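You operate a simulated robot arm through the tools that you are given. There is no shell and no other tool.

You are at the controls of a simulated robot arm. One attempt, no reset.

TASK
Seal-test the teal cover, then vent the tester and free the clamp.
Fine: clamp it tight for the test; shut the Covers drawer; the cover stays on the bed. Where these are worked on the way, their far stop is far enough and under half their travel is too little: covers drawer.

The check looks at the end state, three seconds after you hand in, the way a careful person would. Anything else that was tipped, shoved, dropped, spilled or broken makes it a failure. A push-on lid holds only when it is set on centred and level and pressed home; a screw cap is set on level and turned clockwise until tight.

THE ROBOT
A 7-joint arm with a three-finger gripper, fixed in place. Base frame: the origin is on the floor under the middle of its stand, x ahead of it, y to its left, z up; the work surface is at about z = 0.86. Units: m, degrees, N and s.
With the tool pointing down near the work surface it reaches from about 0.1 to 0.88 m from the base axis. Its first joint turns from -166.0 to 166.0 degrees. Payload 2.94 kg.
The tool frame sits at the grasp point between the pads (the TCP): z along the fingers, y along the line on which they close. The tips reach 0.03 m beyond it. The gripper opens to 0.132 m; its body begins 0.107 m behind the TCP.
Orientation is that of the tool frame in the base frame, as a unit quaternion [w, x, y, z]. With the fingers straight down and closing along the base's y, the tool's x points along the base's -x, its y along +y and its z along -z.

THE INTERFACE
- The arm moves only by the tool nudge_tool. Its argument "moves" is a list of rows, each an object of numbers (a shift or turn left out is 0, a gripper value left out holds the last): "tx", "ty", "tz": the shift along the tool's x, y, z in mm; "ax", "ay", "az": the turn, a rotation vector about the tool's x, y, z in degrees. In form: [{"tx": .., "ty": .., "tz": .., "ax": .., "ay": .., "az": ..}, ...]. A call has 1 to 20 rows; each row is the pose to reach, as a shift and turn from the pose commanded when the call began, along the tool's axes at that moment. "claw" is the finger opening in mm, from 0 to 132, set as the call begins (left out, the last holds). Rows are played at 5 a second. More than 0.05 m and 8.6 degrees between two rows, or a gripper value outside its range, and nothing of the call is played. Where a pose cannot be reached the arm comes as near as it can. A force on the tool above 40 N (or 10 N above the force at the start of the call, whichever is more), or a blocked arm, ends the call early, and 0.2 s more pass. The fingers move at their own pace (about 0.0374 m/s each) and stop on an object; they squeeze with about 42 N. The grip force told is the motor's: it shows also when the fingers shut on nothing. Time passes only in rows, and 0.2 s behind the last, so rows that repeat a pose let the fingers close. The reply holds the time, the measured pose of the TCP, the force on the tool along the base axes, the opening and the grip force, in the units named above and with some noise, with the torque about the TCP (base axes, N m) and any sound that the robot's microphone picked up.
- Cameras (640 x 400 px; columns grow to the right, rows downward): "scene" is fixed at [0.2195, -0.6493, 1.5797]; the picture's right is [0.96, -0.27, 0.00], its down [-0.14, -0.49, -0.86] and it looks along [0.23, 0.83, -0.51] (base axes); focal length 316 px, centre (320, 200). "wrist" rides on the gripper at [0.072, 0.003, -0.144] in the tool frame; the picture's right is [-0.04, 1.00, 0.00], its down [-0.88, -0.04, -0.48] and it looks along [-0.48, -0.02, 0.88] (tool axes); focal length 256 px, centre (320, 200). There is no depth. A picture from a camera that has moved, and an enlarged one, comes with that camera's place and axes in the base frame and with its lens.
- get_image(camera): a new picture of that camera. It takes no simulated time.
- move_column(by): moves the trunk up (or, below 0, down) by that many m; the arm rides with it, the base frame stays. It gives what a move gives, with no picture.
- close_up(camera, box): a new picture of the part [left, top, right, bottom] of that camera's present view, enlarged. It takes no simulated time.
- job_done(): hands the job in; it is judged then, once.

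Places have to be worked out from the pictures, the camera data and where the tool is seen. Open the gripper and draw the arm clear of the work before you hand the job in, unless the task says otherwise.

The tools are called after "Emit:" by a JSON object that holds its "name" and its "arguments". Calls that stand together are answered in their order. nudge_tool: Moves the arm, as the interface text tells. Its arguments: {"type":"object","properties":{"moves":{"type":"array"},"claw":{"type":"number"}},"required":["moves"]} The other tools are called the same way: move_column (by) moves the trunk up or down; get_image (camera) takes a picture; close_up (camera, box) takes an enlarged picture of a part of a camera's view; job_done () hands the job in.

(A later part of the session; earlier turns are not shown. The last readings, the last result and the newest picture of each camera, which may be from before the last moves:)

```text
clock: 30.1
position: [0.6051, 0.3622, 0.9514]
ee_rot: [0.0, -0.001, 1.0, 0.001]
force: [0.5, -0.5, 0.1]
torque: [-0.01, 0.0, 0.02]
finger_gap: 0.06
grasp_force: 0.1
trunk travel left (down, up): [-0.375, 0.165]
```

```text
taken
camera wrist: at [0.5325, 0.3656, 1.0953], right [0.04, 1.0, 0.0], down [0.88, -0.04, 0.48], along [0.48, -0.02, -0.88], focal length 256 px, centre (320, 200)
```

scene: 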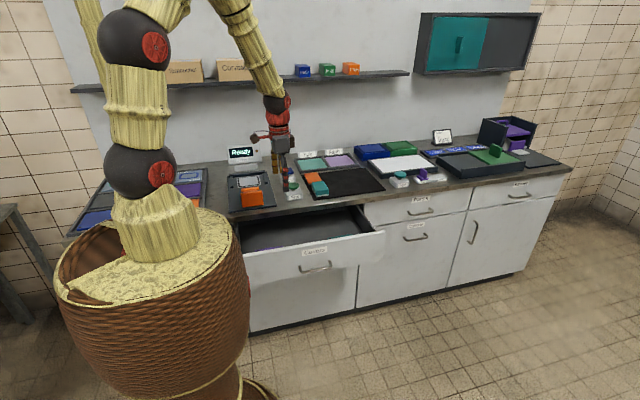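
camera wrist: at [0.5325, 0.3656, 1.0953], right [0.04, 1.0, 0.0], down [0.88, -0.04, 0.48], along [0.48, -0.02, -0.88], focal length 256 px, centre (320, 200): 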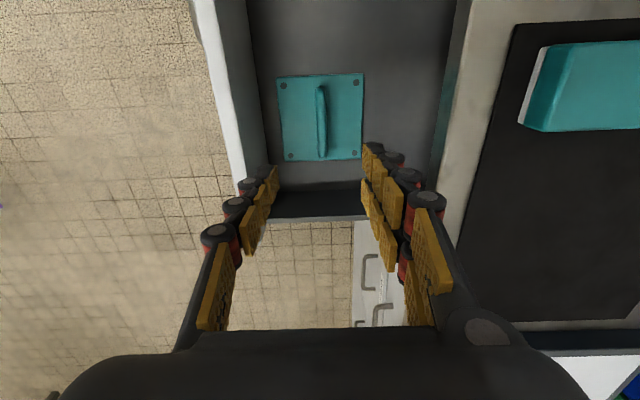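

Emit:
{"name": "close_up", "arguments": {"camera": "wrist", "box": [240, 50, 400, 180]}}

```text
3.08 times, centred on (320, 115) of wrist
camera zoom: at [0.5325, 0.3656, 1.0953], right [0.04, 1.0, 0.0], down [0.88, -0.04, 0.48], along [0.48, -0.02, -0.88], focal length 788 px, centre (320, 462)
```

zoom: 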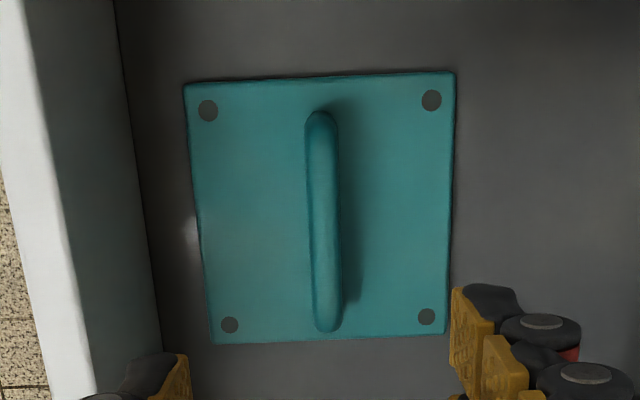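

The plate is ~0.12 m square, centred at (0.610, 0.365) with top z≈0.713; the bar top is at z≈0.745. I descend straight over the bar with fingers straddling it in y.

Emit:
{"name": "nudge_tool", "arguments": {"claw": 60, "moves": [{"tx": -5, "ty": 3, "tz": 30}, {"tx": -5, "ty": 3, "tz": 60}, {"tx": -5, "ty": 3, "tz": 90}, {"tx": -5, "ty": 3, "tz": 120}, {"tx": -5, "ty": 3, "tz": 145}, {"tx": -5, "ty": 3, "tz": 165}, {"tx": -5, "ty": 3, "tz": 165}]}}

Emit:
{"name": "get_image", "arguments": {"camera": "wrist"}}

Emit:
{"name": "get_image", "arguments": {"camera": "scene"}}

```text
clock: 31.7
position: [0.6112, 0.3668, 0.7862]
ee_rot: [0.001, -0.001, 1.0, 0.002]
force: [0.3, 0.0, -0.2]
torque: [-0.01, 0.03, -0.01]
finger_gap: 0.06
grasp_force: 0.0
trunk travel left (down, up): [-0.375, 0.165]
```

```text
taken
camera wrist: at [0.5374, 0.3708, 0.9302], right [0.04, 1.0, 0.0], down [0.88, -0.04, 0.48], along [0.48, -0.02, -0.88], focal length 256 px, centre (320, 200)
```

wrist: 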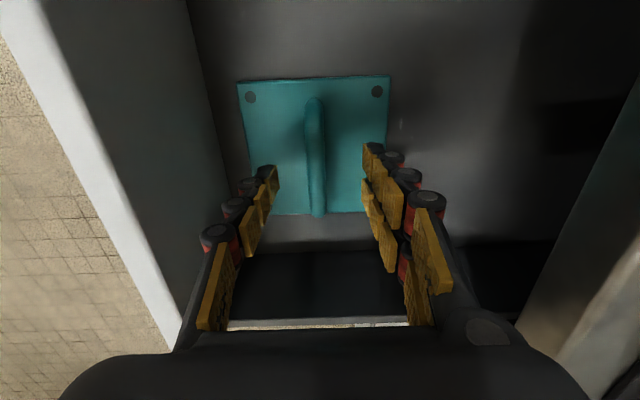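

```text
taken
```

scene: 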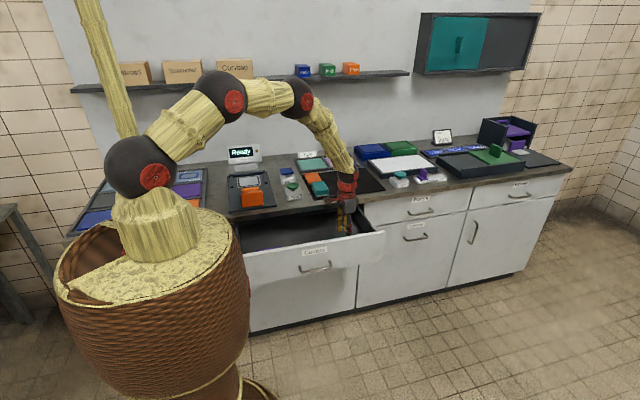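

The bar is centred between the fingers (y≈0.365). I descend another 35 mm and look again.

Emit:
{"name": "nudge_tool", "arguments": {"moves": [{"tz": 12}, {"tz": 24}, {"tz": 35}, {"tz": 35}]}}

Emit:
{"name": "get_image", "arguments": {"camera": "wrist"}}

Emit:
{"name": "close_up", "arguments": {"camera": "wrist", "box": [200, 80, 440, 250]}}

```text
clock: 32.7
position: [0.6134, 0.3679, 0.7534]
ee_rot: [0.0, -0.001, 1.0, 0.002]
force: [0.4, -0.1, -0.1]
torque: [-0.01, -0.04, -0.03]
finger_gap: 0.0601
grasp_force: 0.0
trunk travel left (down, up): [-0.375, 0.165]
```

```text
taken
camera wrist: at [0.5396, 0.3709, 0.8957], right [0.04, 1.0, 0.0], down [0.88, -0.04, 0.48], along [0.48, -0.02, -0.88], focal length 256 px, centre (320, 200)
```

wrist: 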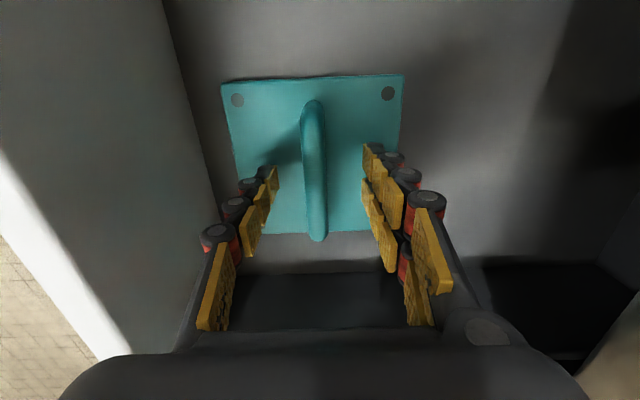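

```text
2.35 times, centred on (320, 165) of wrist
camera zoom: at [0.5396, 0.3709, 0.8957], right [0.04, 1.0, 0.0], down [0.88, -0.04, 0.48], along [0.48, -0.02, -0.88], focal length 602 px, centre (320, 282)
```

zoom: 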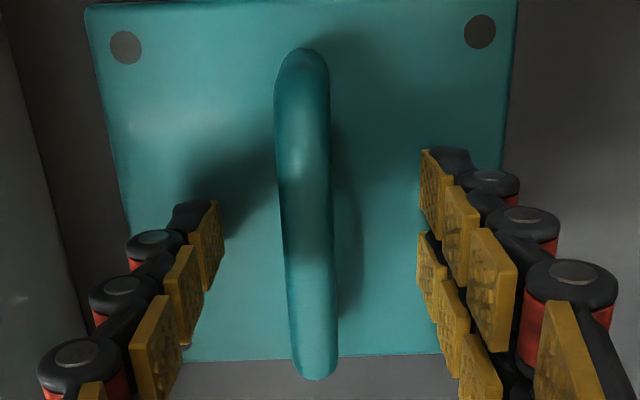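

Bar top is at ≈0.747 and the tips (≈0.723) straddle it with clearance over the plate. I close the gripper.

Emit:
{"name": "nudge_tool", "arguments": {"claw": 0, "moves": [{"tz": 1}, {"tz": 2}, {"tz": 2}, {"tz": 2}, {"tz": 2}, {"tz": 2}, {"tz": 2}]}}

Emit:
{"name": "get_image", "arguments": {"camera": "wrist"}}

```text
clock: 34.3
position: [0.6121, 0.3686, 0.7486]
ee_rot: [0.0, -0.001, 1.0, 0.001]
force: [0.0, -0.6, -0.6]
torque: [0.01, 0.0, 0.08]
finger_gap: 0.0111
grasp_force: 38.1
trunk travel left (down, up): [-0.375, 0.165]
```

```text
taken
camera wrist: at [0.5391, 0.3712, 0.8933], right [0.04, 1.0, 0.0], down [0.88, -0.04, 0.48], along [0.48, -0.02, -0.88], focal length 256 px, centre (320, 200)
```

wrist: 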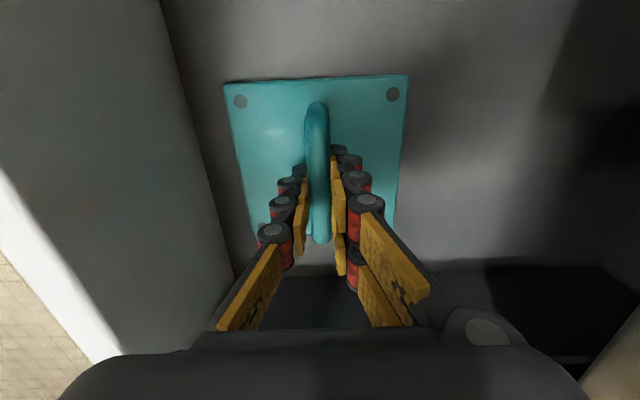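

The bar is gripped (11 mm, 38 N). I lift the cover slowly and check that it comes along.

Emit:
{"name": "nudge_tool", "arguments": {"moves": [{"tz": -10}, {"tz": -25}, {"tz": -45}, {"tz": -70}, {"tz": -100}, {"tz": -135}, {"tz": -175}, {"tz": -215}, {"tz": -255}, {"tz": -295}, {"tz": -330}, {"tz": -330}]}}

Emit:
{"name": "get_image", "arguments": {"camera": "wrist"}}

Emit:
{"name": "get_image", "arguments": {"camera": "scene"}}

```text
clock: 36.9
position: [0.6117, 0.3672, 1.0786]
ee_rot: [0.0, -0.001, 1.0, 0.002]
force: [-0.5, -0.6, -4.1]
torque: [0.02, 0.0, 0.02]
finger_gap: 0.0109
grasp_force: 38.8
trunk travel left (down, up): [-0.375, 0.165]
```

```text
taken
camera wrist: at [0.5383, 0.37, 1.2226], right [0.04, 1.0, 0.0], down [0.88, -0.04, 0.48], along [0.47, -0.02, -0.88], focal length 256 px, centre (320, 200)
```

wrist: 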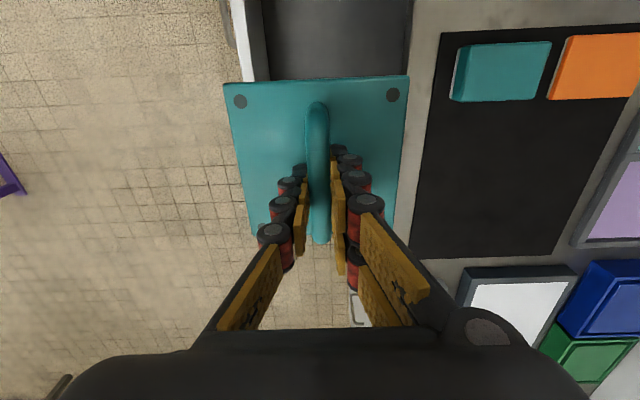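

```text
taken
```

scene: 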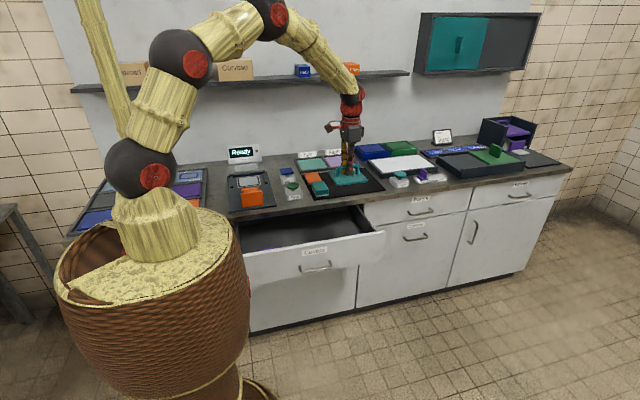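

The cover is held level; its centre is within ~2 mm of the TCP in x, y and the plate top ~38 mm below it. From two views the bed pad centre works out at (0.248, 0.766), z≈0.872, so I carry it over there at safe height.

Emit:
{"name": "nudge_tool", "arguments": {"moves": [{"tx": 18, "ty": 20, "tz": 2}, {"tx": 38, "ty": 42, "tz": 5}, {"tx": 60, "ty": 66, "tz": 8}, {"tx": 83, "ty": 91, "tz": 10}, {"tx": 106, "ty": 117, "tz": 12}, {"tx": 130, "ty": 143, "tz": 14}, {"tx": 154, "ty": 170, "tz": 16}, {"tx": 178, "ty": 197, "tz": 18}, {"tx": 202, "ty": 224, "tz": 18}, {"tx": 226, "ty": 250, "tz": 18}, {"tx": 250, "ty": 276, "tz": 18}, {"tx": 274, "ty": 302, "tz": 18}, {"tx": 296, "ty": 327, "tz": 18}, {"tx": 318, "ty": 351, "tz": 18}, {"tx": 338, "ty": 373, "tz": 18}, {"tx": 353, "ty": 390, "tz": 18}, {"tx": 361, "ty": 399, "tz": 18}, {"tx": 361, "ty": 399, "tz": 18}]}}

Emit:
{"name": "get_image", "arguments": {"camera": "wrist"}}

Emit:
{"name": "get_image", "arguments": {"camera": "scene"}}

```text
clock: 40.7
position: [0.2506, 0.7651, 1.0634]
ee_rot: [0.0, 0.0, 1.0, 0.001]
force: [-0.5, 0.3, -4.8]
torque: [-0.01, 0.0, -0.01]
finger_gap: 0.0109
grasp_force: 38.2
trunk travel left (down, up): [-0.375, 0.165]
```

```text
taken
camera wrist: at [0.1772, 0.7678, 1.2068], right [0.04, 1.0, 0.0], down [0.88, -0.04, 0.48], along [0.48, -0.02, -0.88], focal length 256 px, centre (320, 200)
```

wrist: 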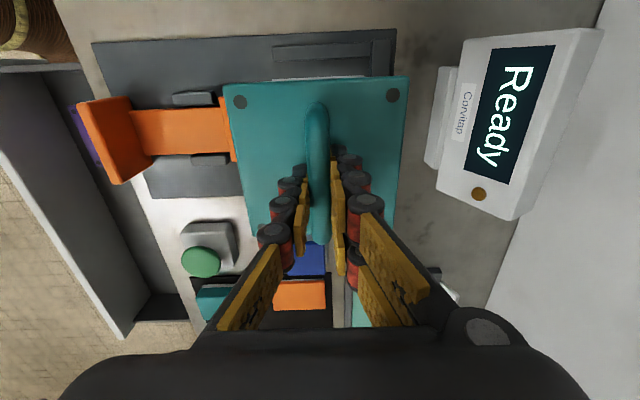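

```text
taken
```

scene: 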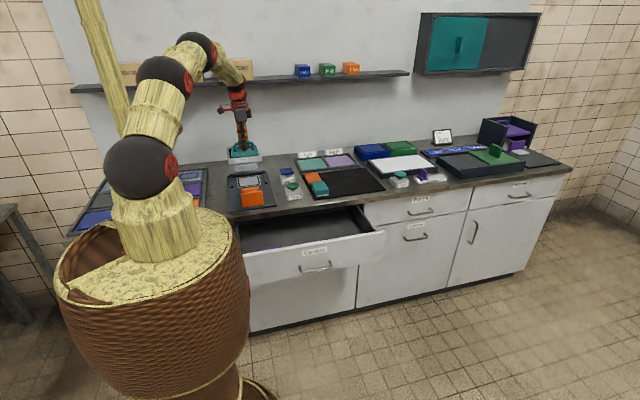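

The cover hovers over the bed with the tester's guides around it. I lower it to ~30 mm above the bed.

Emit:
{"name": "nudge_tool", "arguments": {"moves": [{"tz": 20}, {"tz": 40}, {"tz": 60}, {"tz": 80}, {"tz": 98}, {"tz": 112}, {"tz": 112}]}}

Emit:
{"name": "get_image", "arguments": {"camera": "wrist"}}

Emit:
{"name": "close_up", "arguments": {"camera": "scene", "box": [205, 125, 305, 215]}}

```text
clock: 42.3
position: [0.2513, 0.7662, 0.951]
ee_rot: [0.0, -0.001, 1.0, 0.002]
force: [-0.3, -0.3, -4.3]
torque: [-0.06, 0.0, 0.01]
finger_gap: 0.0113
grasp_force: 38.6
trunk travel left (down, up): [-0.375, 0.165]
```

```text
taken
camera wrist: at [0.1775, 0.7689, 1.0941], right [0.04, 1.0, 0.0], down [0.88, -0.04, 0.48], along [0.48, -0.02, -0.88], focal length 256 px, centre (320, 200)
```

wrist: 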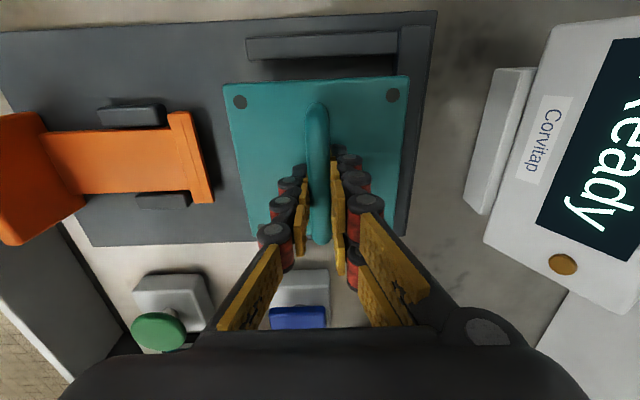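

```text
4.44 times, centred on (255, 170) of scene
camera zoom: at [0.2195, -0.6493, 1.5797], right [0.96, -0.27, 0.0], down [-0.14, -0.49, -0.86], along [0.23, 0.83, -0.51], focal length 1405 px, centre (609, 333)
```

zoom: 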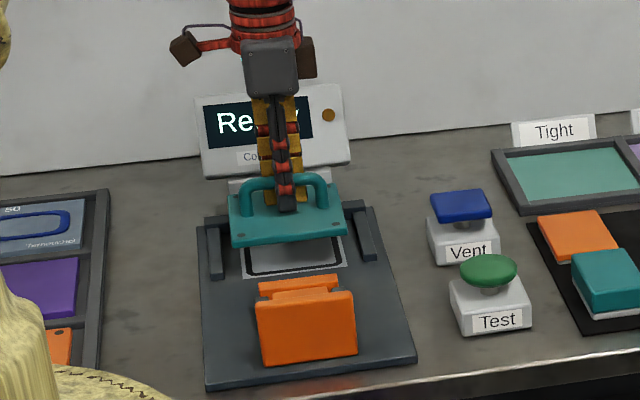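

Alignment looks right (plate centre ≈ (0.249, 0.765) vs. pad (0.248, 0.766)). I lower gently, watching the force.

Emit:
{"name": "nudge_tool", "arguments": {"moves": [{"tz": 6}, {"tz": 12}, {"tz": 18}, {"tz": 23}, {"tz": 26}, {"tz": 26}]}}

Emit:
{"name": "close_up", "arguments": {"camera": "scene", "box": [205, 125, 305, 215]}}

```text
clock: 43.7
position: [0.2511, 0.7649, 0.9256]
ee_rot: [0.001, -0.001, 1.0, 0.001]
force: [-1.0, -0.7, 0.3]
torque: [0.19, 0.27, 0.11]
finger_gap: 0.0109
grasp_force: 38.5
trunk travel left (down, up): [-0.375, 0.165]
```

```text
4.44 times, centred on (255, 170) of scene
camera zoom: at [0.2195, -0.6493, 1.5797], right [0.96, -0.27, 0.0], down [-0.14, -0.49, -0.86], along [0.23, 0.83, -0.51], focal length 1405 px, centre (609, 333)
```

zoom: 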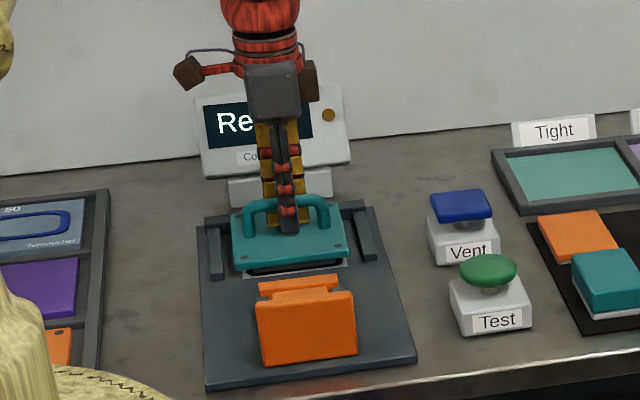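

The weight has come off the tool (force z ≈ 0), so the cover is touching the bed. I press 2 mm more to confirm it is seated level.

Emit:
{"name": "nudge_tool", "arguments": {"moves": [{"tz": 1}, {"tz": 2}, {"tz": 2}]}}

Emit:
{"name": "close_up", "arguments": {"camera": "wrist", "box": [180, 0, 460, 180]}}

```text
clock: 44.5
position: [0.2505, 0.7658, 0.9223]
ee_rot: [0.0, -0.001, 1.0, 0.002]
force: [0.6, -2.4, 0.5]
torque: [0.2, 0.24, 0.07]
finger_gap: 0.011
grasp_force: 38.1
trunk travel left (down, up): [-0.375, 0.165]
```

```text
2.22 times, centred on (320, 90) of wrist
camera zoom: at [0.1771, 0.7686, 1.0665], right [0.04, 1.0, 0.0], down [0.88, -0.04, 0.48], along [0.48, -0.02, -0.88], focal length 569 px, centre (320, 444)
```

zoom: 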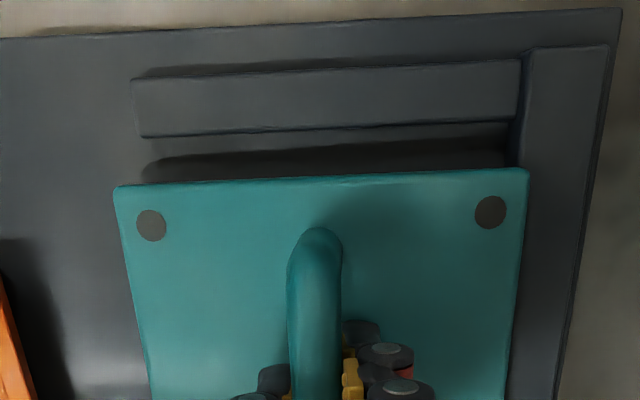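

The force barely changed, so I continue down in small steps to find firm contact.

Emit:
{"name": "nudge_tool", "arguments": {"moves": [{"tz": 1}, {"tz": 2}, {"tz": 3}, {"tz": 3}]}}

Emit:
{"name": "close_up", "arguments": {"camera": "wrist", "box": [180, 0, 460, 180]}}

Emit:
{"name": "close_up", "arguments": {"camera": "scene", "box": [225, 140, 285, 200]}}

```text
clock: 45.5
position: [0.2506, 0.7655, 0.9209]
ee_rot: [-0.001, -0.001, 1.0, 0.002]
force: [1.1, -1.8, 0.0]
torque: [0.07, 0.16, 0.03]
finger_gap: 0.0114
grasp_force: 38.2
trunk travel left (down, up): [-0.375, 0.165]
```

```text
2.22 times, centred on (320, 90) of wrist
camera zoom: at [0.1766, 0.7685, 1.0636], right [0.04, 1.0, 0.0], down [0.88, -0.04, 0.48], along [0.48, -0.02, -0.88], focal length 569 px, centre (320, 444)
```

zoom: 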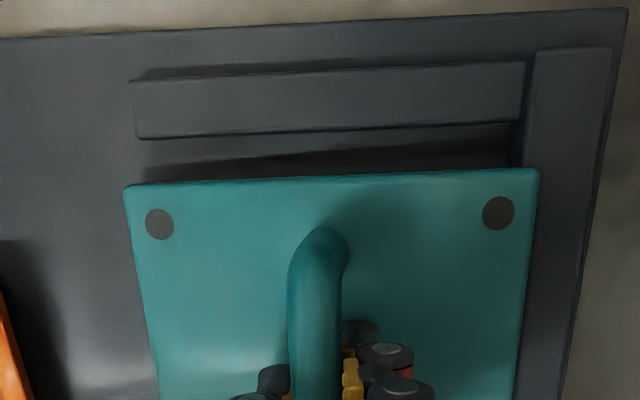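

```text
6.67 times, centred on (255, 170) of scene
camera zoom: at [0.2195, -0.6493, 1.5797], right [0.96, -0.27, 0.0], down [-0.14, -0.49, -0.86], along [0.23, 0.83, -0.51], focal length 2107 px, centre (753, 400)
```

zoom: 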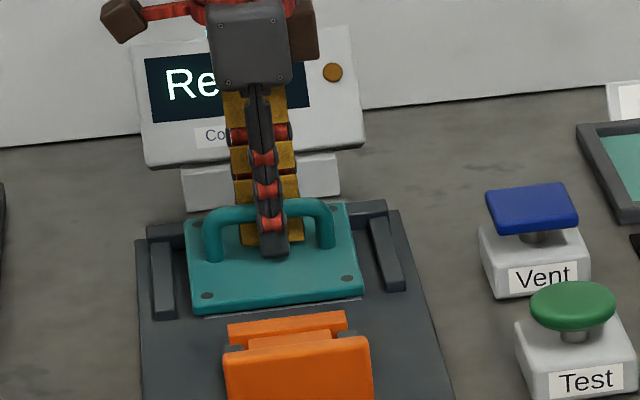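

The plate is pivoting slightly on the bar as it levels onto the pad. I press a little more until the force rises.

Emit:
{"name": "nudge_tool", "arguments": {"moves": [{"tz": 1}, {"tz": 2}, {"tz": 3}, {"tz": 3}]}}

Emit:
{"name": "close_up", "arguments": {"camera": "scene", "box": [225, 140, 285, 200]}}

Emit:
{"name": "close_up", "arguments": {"camera": "wrist", "box": [180, 0, 460, 180]}}

```text
clock: 46.5
position: [0.2498, 0.7644, 0.9189]
ee_rot: [0.001, -0.001, 1.0, 0.002]
force: [-1.1, -4.0, 8.8]
torque: [0.0, 0.87, 0.16]
finger_gap: 0.0112
grasp_force: 37.7
trunk travel left (down, up): [-0.375, 0.165]
```

```text
6.67 times, centred on (255, 170) of scene
camera zoom: at [0.2195, -0.6493, 1.5797], right [0.96, -0.27, 0.0], down [-0.14, -0.49, -0.86], along [0.23, 0.83, -0.51], focal length 2107 px, centre (753, 400)
```

zoom: 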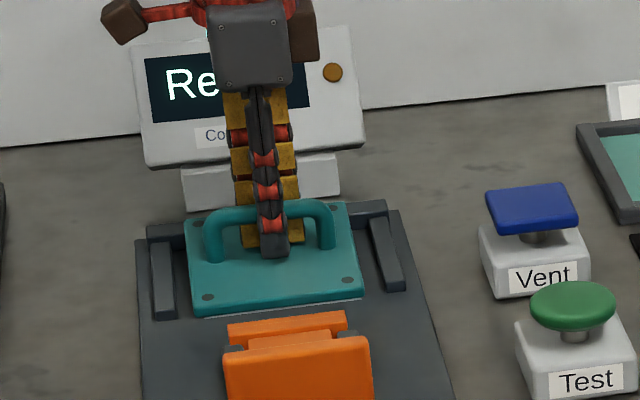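

```text
2.22 times, centred on (320, 90) of wrist
camera zoom: at [0.1768, 0.7687, 1.0624], right [0.04, 1.0, 0.01], down [0.88, -0.04, 0.48], along [0.48, -0.01, -0.88], focal length 569 px, centre (320, 444)
```

zoom: 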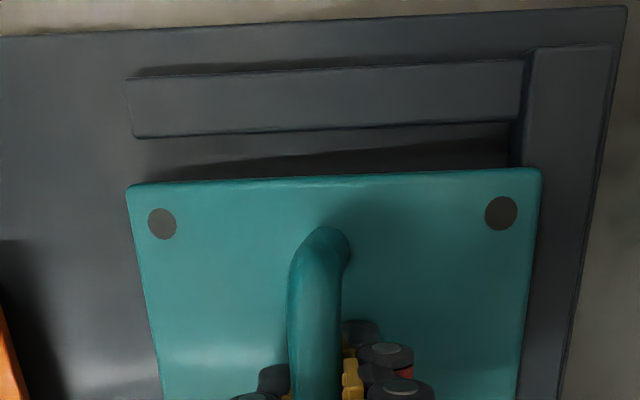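

Firm contact now (~13 N), plate flush on the pad. I ease off 1 mm and open the fingers to release the cover.

Emit:
{"name": "nudge_tool", "arguments": {"claw": 50, "moves": [{"tz": -1}, {"tz": -1}, {"tz": -1}, {"tz": -1}, {"tz": -1}, {"tz": -1}]}}

Emit:
{"name": "get_image", "arguments": {"camera": "wrist"}}

Emit:
{"name": "close_up", "arguments": {"camera": "scene", "box": [225, 140, 285, 200]}}

```text
clock: 47.9
position: [0.2504, 0.7652, 0.9184]
ee_rot: [0.001, 0.0, 1.0, 0.002]
force: [0.3, -1.0, 2.1]
torque: [0.04, 0.01, -0.01]
finger_gap: 0.0502
grasp_force: 0.0
trunk travel left (down, up): [-0.375, 0.165]
```

```text
taken
camera wrist: at [0.1771, 0.7688, 1.0619], right [0.04, 1.0, 0.0], down [0.88, -0.04, 0.48], along [0.48, -0.02, -0.88], focal length 256 px, centre (320, 200)
```

wrist: 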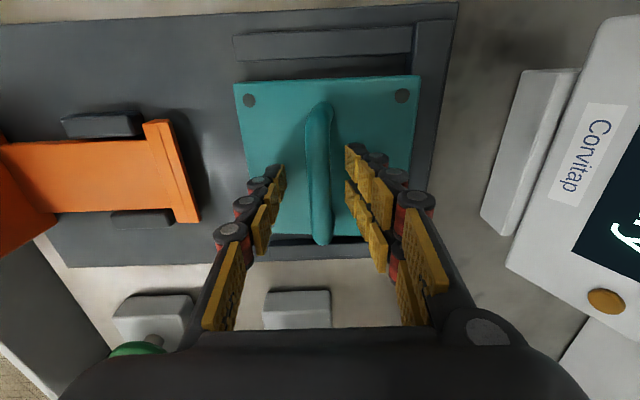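

```text
6.67 times, centred on (255, 170) of scene
camera zoom: at [0.2195, -0.6493, 1.5797], right [0.96, -0.27, 0.0], down [-0.14, -0.49, -0.86], along [0.23, 0.83, -0.51], focal length 2107 px, centre (753, 400)
```

zoom: 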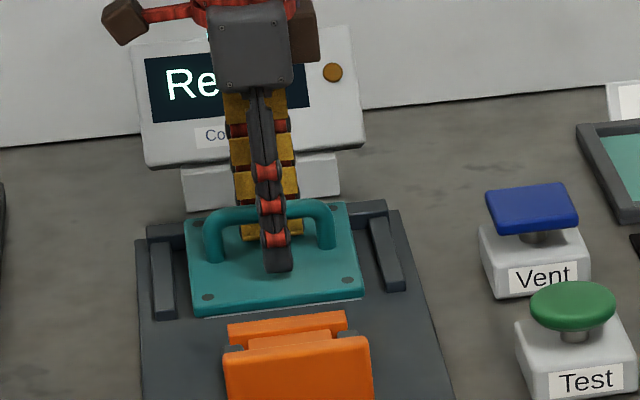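

Released. I lift straight up clear of the cover and look at the placement.

Emit:
{"name": "nudge_tool", "arguments": {"moves": [{"tz": -10}, {"tz": -30}, {"tz": -60}, {"tz": -100}, {"tz": -140}, {"tz": -180}, {"tz": -200}, {"tz": -200}]}}

Emit:
{"name": "get_image", "arguments": {"camera": "wrist"}}

Emit:
{"name": "close_up", "arguments": {"camera": "scene", "box": [225, 140, 305, 210]}}

```text
clock: 49.7
position: [0.2507, 0.7624, 1.1188]
ee_rot: [0.0, -0.001, 1.0, 0.002]
force: [-0.8, -0.1, 0.5]
torque: [0.02, -0.01, 0.04]
finger_gap: 0.0499
grasp_force: 0.1
trunk travel left (down, up): [-0.375, 0.165]
```

```text
taken
camera wrist: at [0.1776, 0.7661, 1.2614], right [0.04, 1.0, 0.0], down [0.88, -0.04, 0.48], along [0.48, -0.02, -0.88], focal length 256 px, centre (320, 200)
```

wrist: 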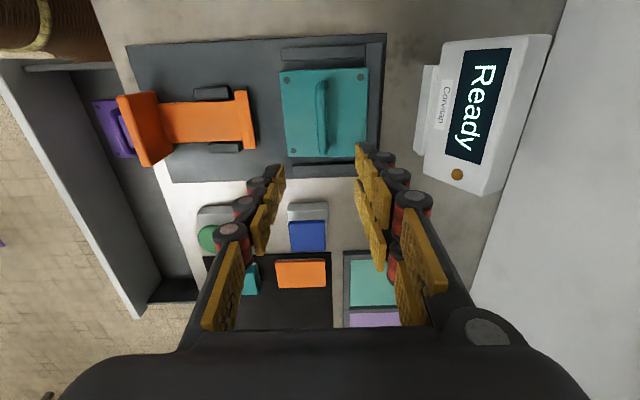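

```text
5.71 times, centred on (265, 175) of scene
camera zoom: at [0.2195, -0.6493, 1.5797], right [0.96, -0.27, 0.0], down [-0.14, -0.49, -0.86], along [0.23, 0.83, -0.51], focal length 1806 px, centre (634, 343)
```

zoom: 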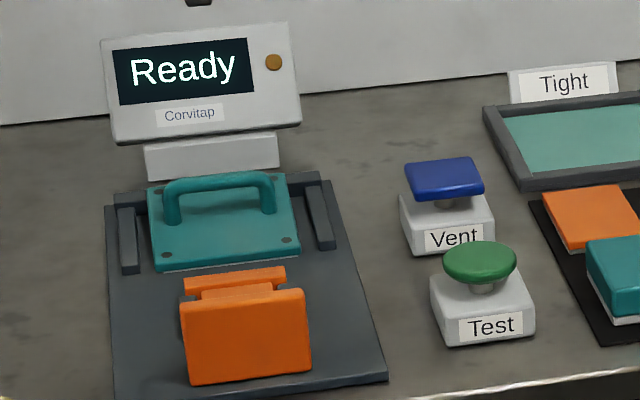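

The cover lies flat on the bed between the guides. I enlarge the wrist view to measure its placement and the clamp.

Emit:
{"name": "close_up", "arguments": {"camera": "wrist", "box": [110, 20, 400, 200]}}

Emit:
{"name": "close_up", "arguments": {"camera": "wrist", "box": [100, 70, 270, 180]}}

```text
2.21 times, centred on (255, 110) of wrist
camera zoom: at [0.1776, 0.7661, 1.2614], right [0.04, 1.0, 0.0], down [0.88, -0.04, 0.48], along [0.48, -0.02, -0.88], focal length 565 px, centre (463, 399)
```

zoom: 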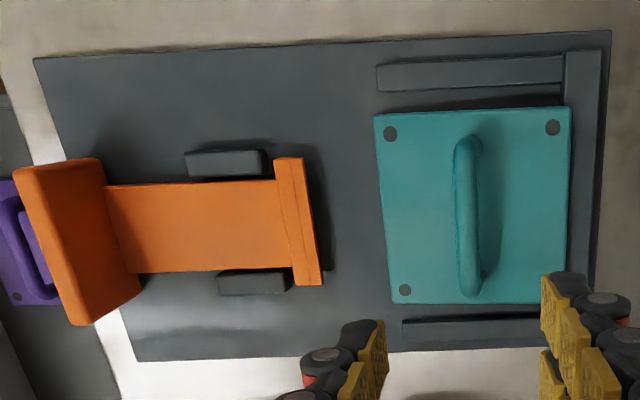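

```text
3.64 times, centred on (185, 125) of wrist
camera zoom: at [0.1776, 0.7661, 1.2614], right [0.04, 1.0, 0.0], down [0.88, -0.04, 0.48], along [0.48, -0.02, -0.88], focal length 931 px, centre (811, 473)
```

zoom: 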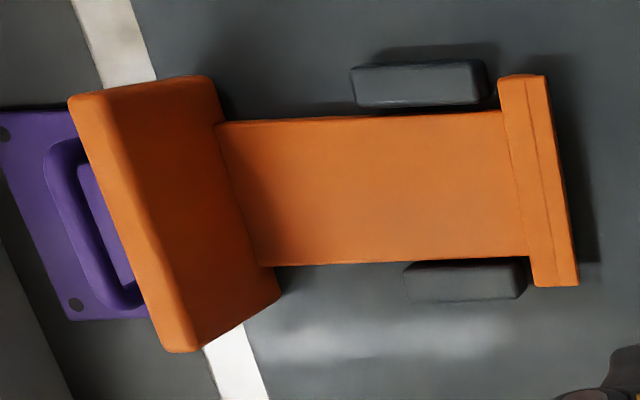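

The clamp's upright handle plate lies at y≈0.5215–0.536, top z≈0.934, centred x≈0.249; its jaw (y≈0.665) faces the cover's front edge, so it slides toward +y. I move above the handle plate to grip it.

Emit:
{"name": "nudge_tool", "arguments": {"claw": 60, "moves": [{"tx": 1, "ty": -40}, {"tx": 1, "ty": -80}, {"tx": 2, "ty": -120}, {"tx": 2, "ty": -160}, {"tx": 2, "ty": -200, "tz": 15}, {"tx": 2, "ty": -232, "tz": 40}, {"tx": 2, "ty": -232, "tz": 80}, {"tx": 2, "ty": -232, "tz": 110}, {"tx": 2, "ty": -232, "tz": 120}, {"tx": 2, "ty": -232, "tz": 120}]}}

Emit:
{"name": "get_image", "arguments": {"camera": "wrist"}}

```text
clock: 51.9
position: [0.2495, 0.5322, 0.9989]
ee_rot: [0.0, 0.0, 1.0, 0.002]
force: [1.1, 0.3, 0.3]
torque: [-0.01, -0.04, 0.0]
finger_gap: 0.06
grasp_force: 0.0
trunk travel left (down, up): [-0.375, 0.165]
```

```text
taken
camera wrist: at [0.1758, 0.5356, 1.142], right [0.04, 1.0, 0.0], down [0.88, -0.04, 0.48], along [0.48, -0.02, -0.88], focal length 256 px, centre (320, 200)
```

wrist: 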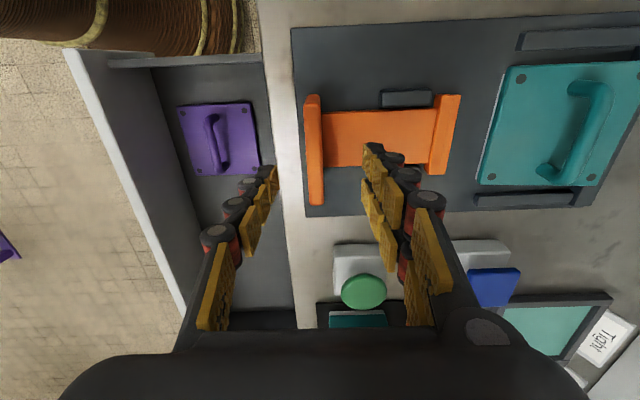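

The handle plate is at y≈0.520–0.536. I shift 4 mm toward −y and descend over it.

Emit:
{"name": "nudge_tool", "arguments": {"moves": [{"ty": -4, "tz": 15}, {"ty": -4, "tz": 32}, {"ty": -4, "tz": 46}, {"ty": -4, "tz": 56}, {"ty": -4, "tz": 56}]}}

Emit:
{"name": "get_image", "arguments": {"camera": "wrist"}}

Emit:
{"name": "close_up", "arguments": {"camera": "scene", "box": [215, 140, 305, 215]}}

```text
clock: 53.1
position: [0.2489, 0.529, 0.9411]
ee_rot: [0.0, -0.001, 1.0, 0.002]
force: [0.8, -0.1, -0.3]
torque: [0.03, -0.02, -0.01]
finger_gap: 0.0602
grasp_force: 0.1
trunk travel left (down, up): [-0.375, 0.165]
```

```text
taken
camera wrist: at [0.1753, 0.5317, 1.085], right [0.04, 1.0, 0.0], down [0.88, -0.04, 0.48], along [0.48, -0.02, -0.88], focal length 256 px, centre (320, 200)
```

wrist: 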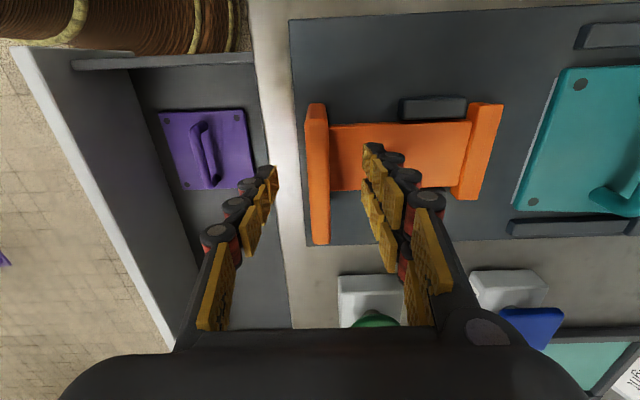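

```text
5.33 times, centred on (260, 178) of scene
camera zoom: at [0.2195, -0.6493, 1.5797], right [0.96, -0.27, 0.0], down [-0.14, -0.49, -0.86], along [0.23, 0.83, -0.51], focal length 1686 px, centre (640, 320)
```

zoom: 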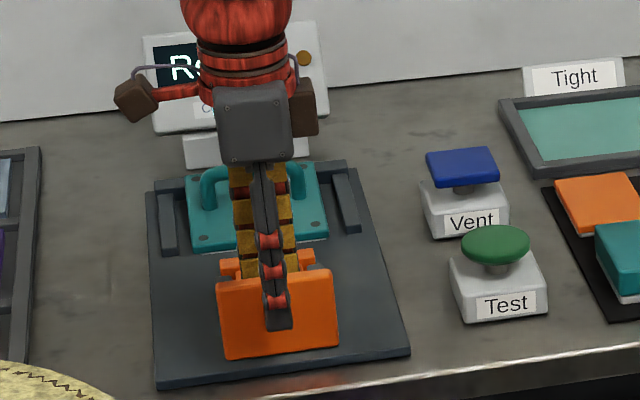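

One finger is in front of the handle plate and two behind it. I close the gripper on the plate.

Emit:
{"name": "nudge_tool", "arguments": {"claw": 0, "moves": [{"tz": 0}, {"tz": 0}, {"tz": 0}, {"tz": 0}, {"tz": 0}, {"tz": 0}]}}

Emit:
{"name": "get_image", "arguments": {"camera": "wrist"}}

```text
clock: 54.5
position: [0.2487, 0.5278, 0.9412]
ee_rot: [0.0, -0.001, 1.0, 0.001]
force: [0.3, 0.9, -0.4]
torque: [-0.06, 0.09, -0.13]
finger_gap: 0.0137
grasp_force: 39.9
trunk travel left (down, up): [-0.375, 0.165]
```

```text
taken
camera wrist: at [0.1753, 0.5315, 1.0849], right [0.04, 1.0, 0.0], down [0.88, -0.04, 0.48], along [0.48, -0.02, -0.88], focal length 256 px, centre (320, 200)
```

wrist: 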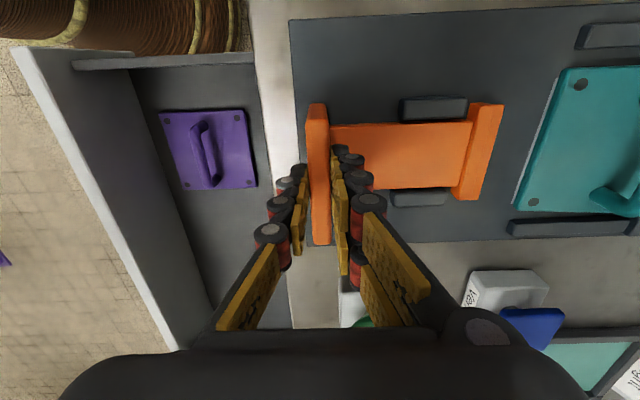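

The handle plate is gripped (13.7 mm). I slide the clamp toward the cover in small steps.

Emit:
{"name": "nudge_tool", "arguments": {"moves": [{"ty": 4}, {"ty": 10}, {"ty": 16}, {"ty": 22}, {"ty": 28}, {"ty": 34}, {"ty": 38}, {"ty": 38}]}}

Emit:
{"name": "get_image", "arguments": {"camera": "wrist"}}

Emit:
{"name": "close_up", "arguments": {"camera": "scene", "box": [215, 140, 305, 215]}}

```text
clock: 56.3
position: [0.2492, 0.566, 0.9411]
ee_rot: [0.0, 0.0, 1.0, 0.001]
force: [2.1, -1.6, -11.6]
torque: [-0.07, -0.71, -0.14]
finger_gap: 0.0135
grasp_force: 40.0
trunk travel left (down, up): [-0.375, 0.165]
```

```text
taken
camera wrist: at [0.1753, 0.5702, 1.085], right [0.04, 1.0, 0.0], down [0.88, -0.04, 0.48], along [0.48, -0.02, -0.88], focal length 256 px, centre (320, 200)
```

wrist: 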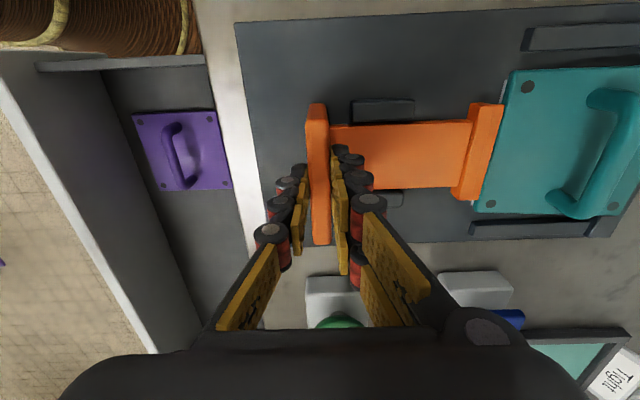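

```text
5.33 times, centred on (260, 178) of scene
camera zoom: at [0.2195, -0.6493, 1.5797], right [0.96, -0.27, 0.0], down [-0.14, -0.49, -0.86], along [0.23, 0.83, -0.51], focal length 1686 px, centre (640, 320)
```

zoom: 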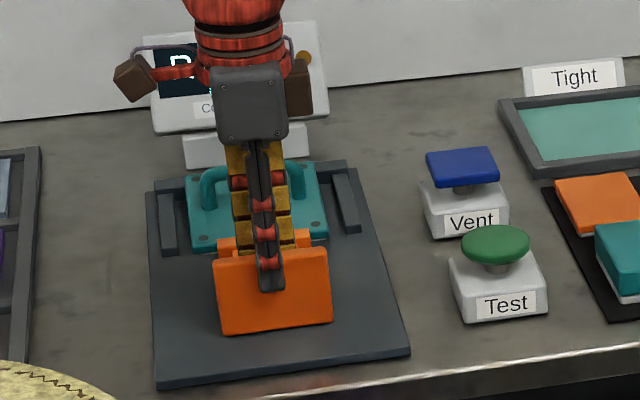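

The clamp slides freely; the jaw is now close to the cover's edge. I zoom into the gap.

Emit:
{"name": "close_up", "arguments": {"camera": "wrist", "box": [400, 60, 640, 240]}}

```text
2.22 times, centred on (520, 150) of wrist
camera zoom: at [0.1753, 0.5702, 1.085], right [0.04, 1.0, 0.0], down [0.88, -0.04, 0.48], along [0.48, -0.02, -0.88], focal length 569 px, centre (-124, 311)
```

zoom: 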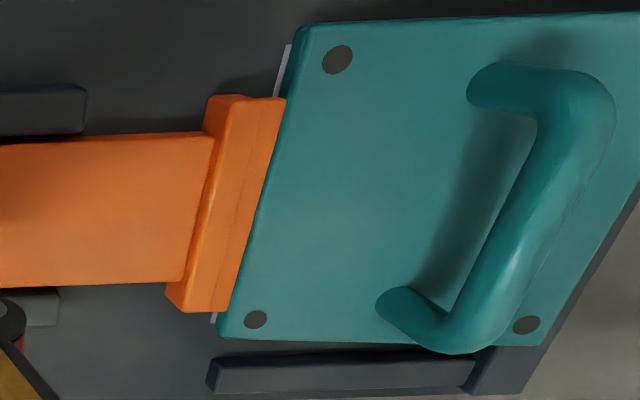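

The jaw is about to meet the cover edge. I continue in 2–3 mm steps until it stops firmly.

Emit:
{"name": "nudge_tool", "arguments": {"moves": [{"ty": 2}, {"ty": 4}, {"ty": 6}, {"ty": 8}, {"ty": 10}, {"ty": 10}]}}

Emit:
{"name": "close_up", "arguments": {"camera": "wrist", "box": [400, 60, 640, 240]}}

```text
clock: 57.7
position: [0.2491, 0.5736, 0.9423]
ee_rot: [-0.001, -0.001, 1.0, 0.0]
force: [-0.9, -22.8, -4.8]
torque: [-0.69, -0.35, -0.1]
finger_gap: 0.0134
grasp_force: 39.6
trunk travel left (down, up): [-0.375, 0.165]
```

```text
2.22 times, centred on (520, 150) of wrist
camera zoom: at [0.1756, 0.5773, 1.0851], right [0.04, 1.0, 0.0], down [0.88, -0.04, 0.47], along [0.47, -0.02, -0.88], focal length 569 px, centre (-124, 311)
```

zoom: 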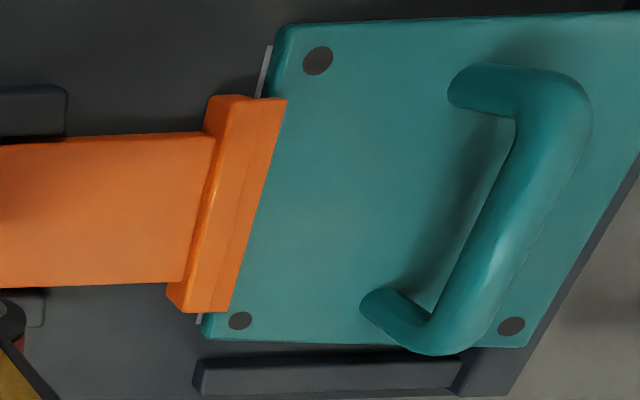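

The jaw's lip now overlaps the cover's front edge and resistance is ~23 N; the cover stayed put. I push a few mm more to be sure it's at its stop.

Emit:
{"name": "nudge_tool", "arguments": {"moves": [{"ty": 1}, {"ty": 2}, {"ty": 3}, {"ty": 3}]}}

Emit:
{"name": "close_up", "arguments": {"camera": "wrist", "box": [400, 60, 640, 240]}}

Emit:
{"name": "get_image", "arguments": {"camera": "scene"}}

```text
clock: 58.5
position: [0.2492, 0.5729, 0.9409]
ee_rot: [-0.002, 0.0, 1.0, -0.003]
force: [3.4, -17.1, 15.1]
torque: [-0.62, -0.55, -0.14]
finger_gap: 0.0135
grasp_force: 40.1
trunk travel left (down, up): [-0.375, 0.165]
stopped in row 3: the force on the tool passed its limit at 41 N (the readings are from after the stop); the commanded pose is now the measured one
```

```text
2.22 times, centred on (520, 150) of wrist
camera zoom: at [0.1756, 0.5781, 1.085], right [0.04, 1.0, -0.01], down [0.88, -0.03, 0.47], along [0.47, -0.02, -0.88], focal length 569 px, centre (-124, 311)
```

zoom: 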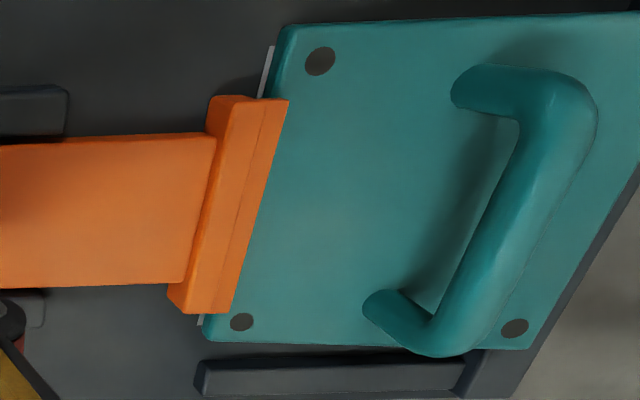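

```text
taken
```

scene: 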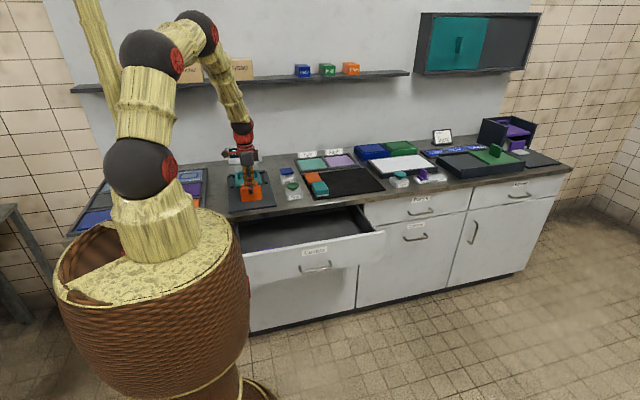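

Firm stop at ~46 mm of travel, with the jaw lip gripping the cover against the back wall. I release the clamp handle, rise, and check that it stays.

Emit:
{"name": "nudge_tool", "arguments": {"claw": 50, "moves": [{"tz": 0}, {"tz": 0}, {"tz": 0}, {"tz": 0}, {"tz": -10}, {"tz": -40}, {"tz": -80}, {"tz": -120}, {"tz": -160}, {"tz": -160}]}}

Emit:
{"name": "get_image", "arguments": {"camera": "wrist"}}

Emit:
{"name": "close_up", "arguments": {"camera": "scene", "box": [215, 135, 305, 210]}}

```text
clock: 60.6
position: [0.2506, 0.5778, 1.0995]
ee_rot: [-0.001, 0.0, 1.0, -0.002]
force: [0.0, 0.0, -0.2]
torque: [0.03, -0.01, 0.01]
finger_gap: 0.0501
grasp_force: 0.1
trunk travel left (down, up): [-0.375, 0.165]
```

```text
taken
camera wrist: at [0.1771, 0.5814, 1.243], right [0.04, 1.0, 0.0], down [0.88, -0.03, 0.47], along [0.47, -0.02, -0.88], focal length 256 px, centre (320, 200)
```

wrist: 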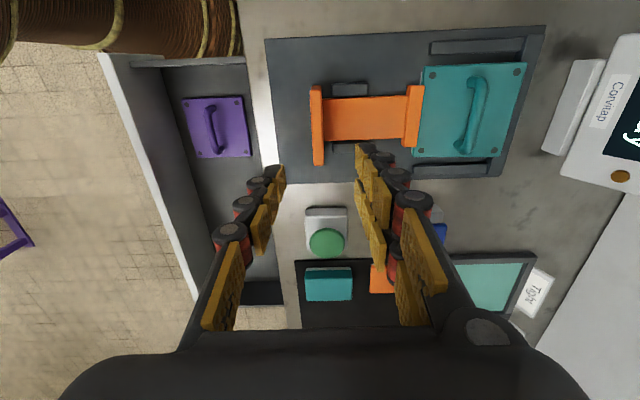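

```text
5.33 times, centred on (260, 172) of scene
camera zoom: at [0.2195, -0.6493, 1.5797], right [0.96, -0.27, 0.0], down [-0.14, -0.49, -0.86], along [0.23, 0.83, -0.51], focal length 1686 px, centre (640, 347)
```

zoom: 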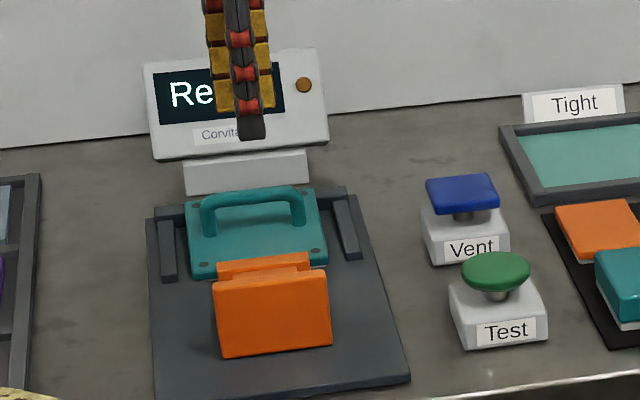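

The clamp stays in place. I zoom in on the jaw and the Test button to check both.

Emit:
{"name": "close_up", "arguments": {"camera": "wrist", "box": [260, 20, 560, 200]}}

Emit:
{"name": "close_up", "arguments": {"camera": "wrist", "box": [280, 190, 380, 270]}}

```text
2.13 times, centred on (410, 110) of wrist
camera zoom: at [0.1771, 0.5814, 1.243], right [0.04, 1.0, 0.0], down [0.88, -0.03, 0.47], along [0.47, -0.02, -0.88], focal length 546 px, centre (128, 392)
```

zoom: 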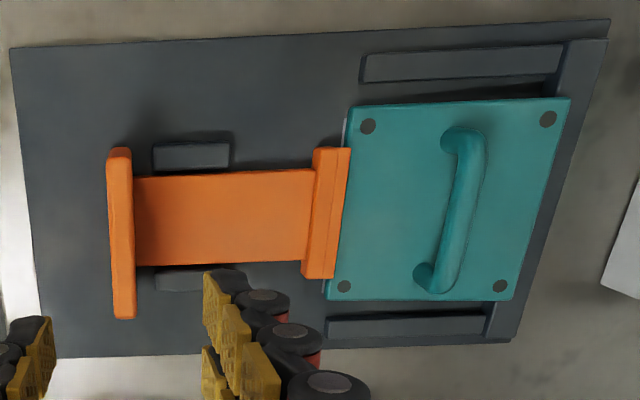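

```text
5.00 times, centred on (330, 230) of wrist
camera zoom: at [0.1771, 0.5814, 1.243], right [0.04, 1.0, 0.0], down [0.88, -0.03, 0.47], along [0.47, -0.02, -0.88], focal length 1280 px, centre (270, 50)
```

zoom: 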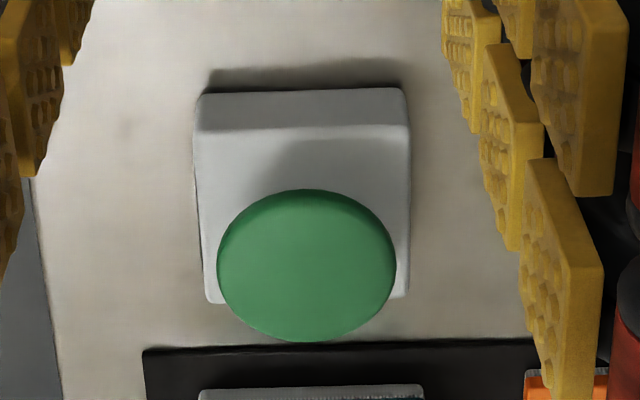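

The jaw lip overlaps the cover and the cover is against the back wall. The Test cap is centred at ≈(0.436, 0.583), top z≈0.915. I close the fingers and move above it.

Emit:
{"name": "nudge_tool", "arguments": {"claw": 0, "moves": [{"tx": -40, "ty": 2}, {"tx": -80, "ty": 3}, {"tx": -120, "ty": 4}, {"tx": -155, "ty": 5, "tz": 20}, {"tx": -185, "ty": 5, "tz": 50}, {"tx": -185, "ty": 5, "tz": 85}, {"tx": -185, "ty": 5, "tz": 110}, {"tx": -185, "ty": 5, "tz": 110}]}}

Emit:
{"name": "get_image", "arguments": {"camera": "wrist"}}

Emit:
{"name": "close_up", "arguments": {"camera": "scene", "box": [225, 125, 325, 215]}}

```text
clock: 62.5
position: [0.4344, 0.5828, 0.9894]
ee_rot: [-0.001, -0.001, 1.0, -0.002]
force: [0.0, -0.9, -0.4]
torque: [0.02, 0.01, 0.02]
finger_gap: 0.0
grasp_force: 28.5
trunk travel left (down, up): [-0.375, 0.165]
```

```text
taken
camera wrist: at [0.3609, 0.5879, 1.133], right [0.04, 1.0, 0.0], down [0.88, -0.03, 0.47], along [0.47, -0.02, -0.88], focal length 256 px, centre (320, 200)
```

wrist: 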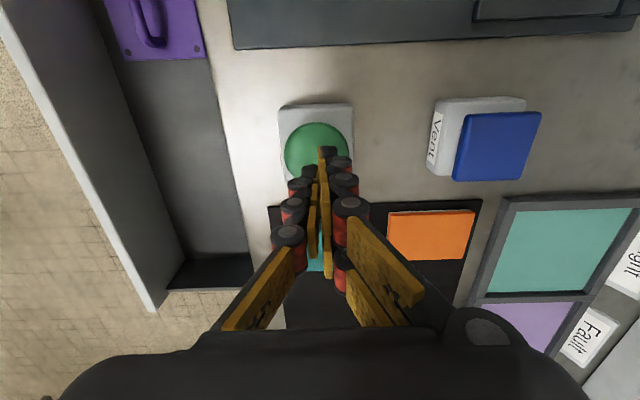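

```text
4.44 times, centred on (275, 170) of scene
camera zoom: at [0.2195, -0.6493, 1.5797], right [0.96, -0.27, 0.0], down [-0.14, -0.49, -0.86], along [0.23, 0.83, -0.51], focal length 1405 px, centre (520, 333)
```

zoom: 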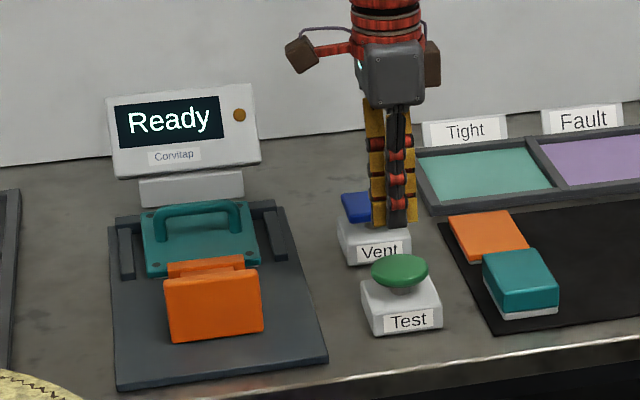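

I'm above the cap centre (≈(0.430, 0.582)). I descend and press the Test button, watching force and display.

Emit:
{"name": "nudge_tool", "arguments": {"moves": [{"tx": 3, "tz": 15}, {"tx": 3, "tz": 28}, {"tx": 3, "tz": 36}, {"tx": 3, "tz": 41}, {"tx": 3, "tz": 45}, {"tx": 3, "tz": 48}, {"tx": 3, "tz": 50}]}}

Emit:
{"name": "close_up", "arguments": {"camera": "scene", "box": [225, 125, 325, 215]}}

```text
clock: 64.0
position: [0.4312, 0.5812, 0.9397]
ee_rot: [0.0, -0.001, 1.0, -0.001]
force: [0.6, 0.2, 1.5]
torque: [0.01, -0.04, 0.0]
finger_gap: 0.0058
grasp_force: 28.4
trunk travel left (down, up): [-0.375, 0.165]
```

```text
4.44 times, centred on (275, 170) of scene
camera zoom: at [0.2195, -0.6493, 1.5797], right [0.96, -0.27, 0.0], down [-0.14, -0.49, -0.86], along [0.23, 0.83, -0.51], focal length 1405 px, centre (520, 333)
```

zoom: 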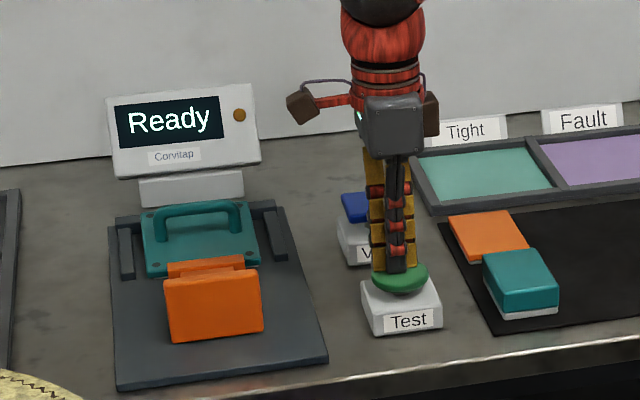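

Contact with the cap has begun (force ~1.5 N, display still "Ready"). I press further in small steps.

Emit:
{"name": "nudge_tool", "arguments": {"moves": [{"tz": 2}, {"tz": 4}, {"tz": 6}, {"tz": 7}]}}

Emit:
{"name": "close_up", "arguments": {"camera": "scene", "box": [225, 125, 325, 215]}}

```text
clock: 65.0
position: [0.4311, 0.5828, 0.9336]
ee_rot: [-0.002, -0.001, 1.0, -0.002]
force: [0.5, 0.7, 3.4]
torque: [0.07, 0.02, -0.01]
finger_gap: 0.0059
grasp_force: 28.9
trunk travel left (down, up): [-0.375, 0.165]
heard: click
```

```text
4.44 times, centred on (275, 170) of scene
camera zoom: at [0.2195, -0.6493, 1.5797], right [0.96, -0.27, 0.0], down [-0.14, -0.49, -0.86], along [0.23, 0.83, -0.51], focal length 1405 px, centre (520, 333)
```

zoom: 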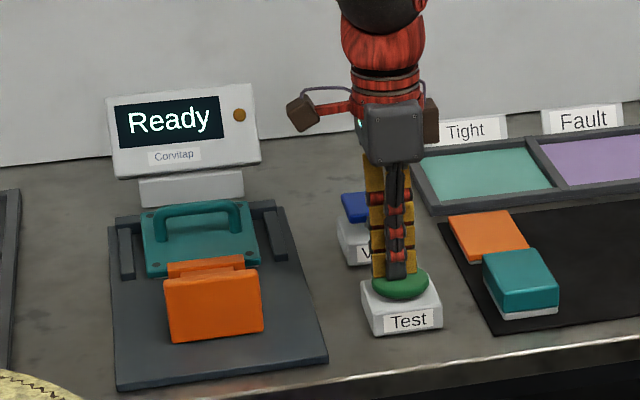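

A click was heard. I rise off the button and watch the display.

Emit:
{"name": "nudge_tool", "arguments": {"moves": [{"tz": -10}, {"tz": -30}, {"tz": -60}, {"tz": -60}]}}

Emit:
{"name": "close_up", "arguments": {"camera": "scene", "box": [225, 125, 325, 215]}}

```text
clock: 66.0
position: [0.4295, 0.5817, 0.9902]
ee_rot: [-0.001, -0.001, 1.0, -0.003]
force: [0.8, 0.3, 0.0]
torque: [-0.02, 0.03, -0.03]
finger_gap: 0.0002
grasp_force: 28.9
trunk travel left (down, up): [-0.375, 0.165]
```

```text
4.44 times, centred on (275, 170) of scene
camera zoom: at [0.2195, -0.6493, 1.5797], right [0.96, -0.27, 0.0], down [-0.14, -0.49, -0.86], along [0.23, 0.83, -0.51], focal length 1405 px, centre (520, 333)
```

zoom: 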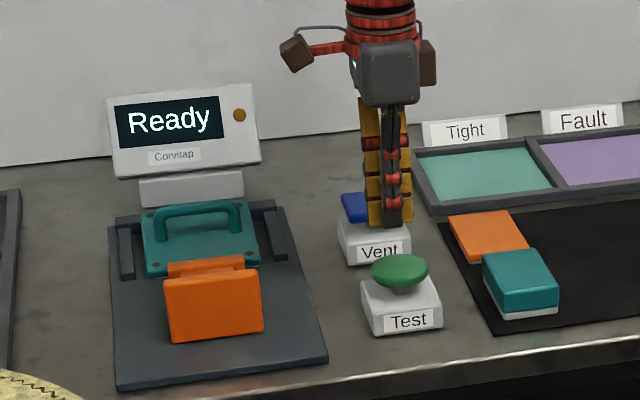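

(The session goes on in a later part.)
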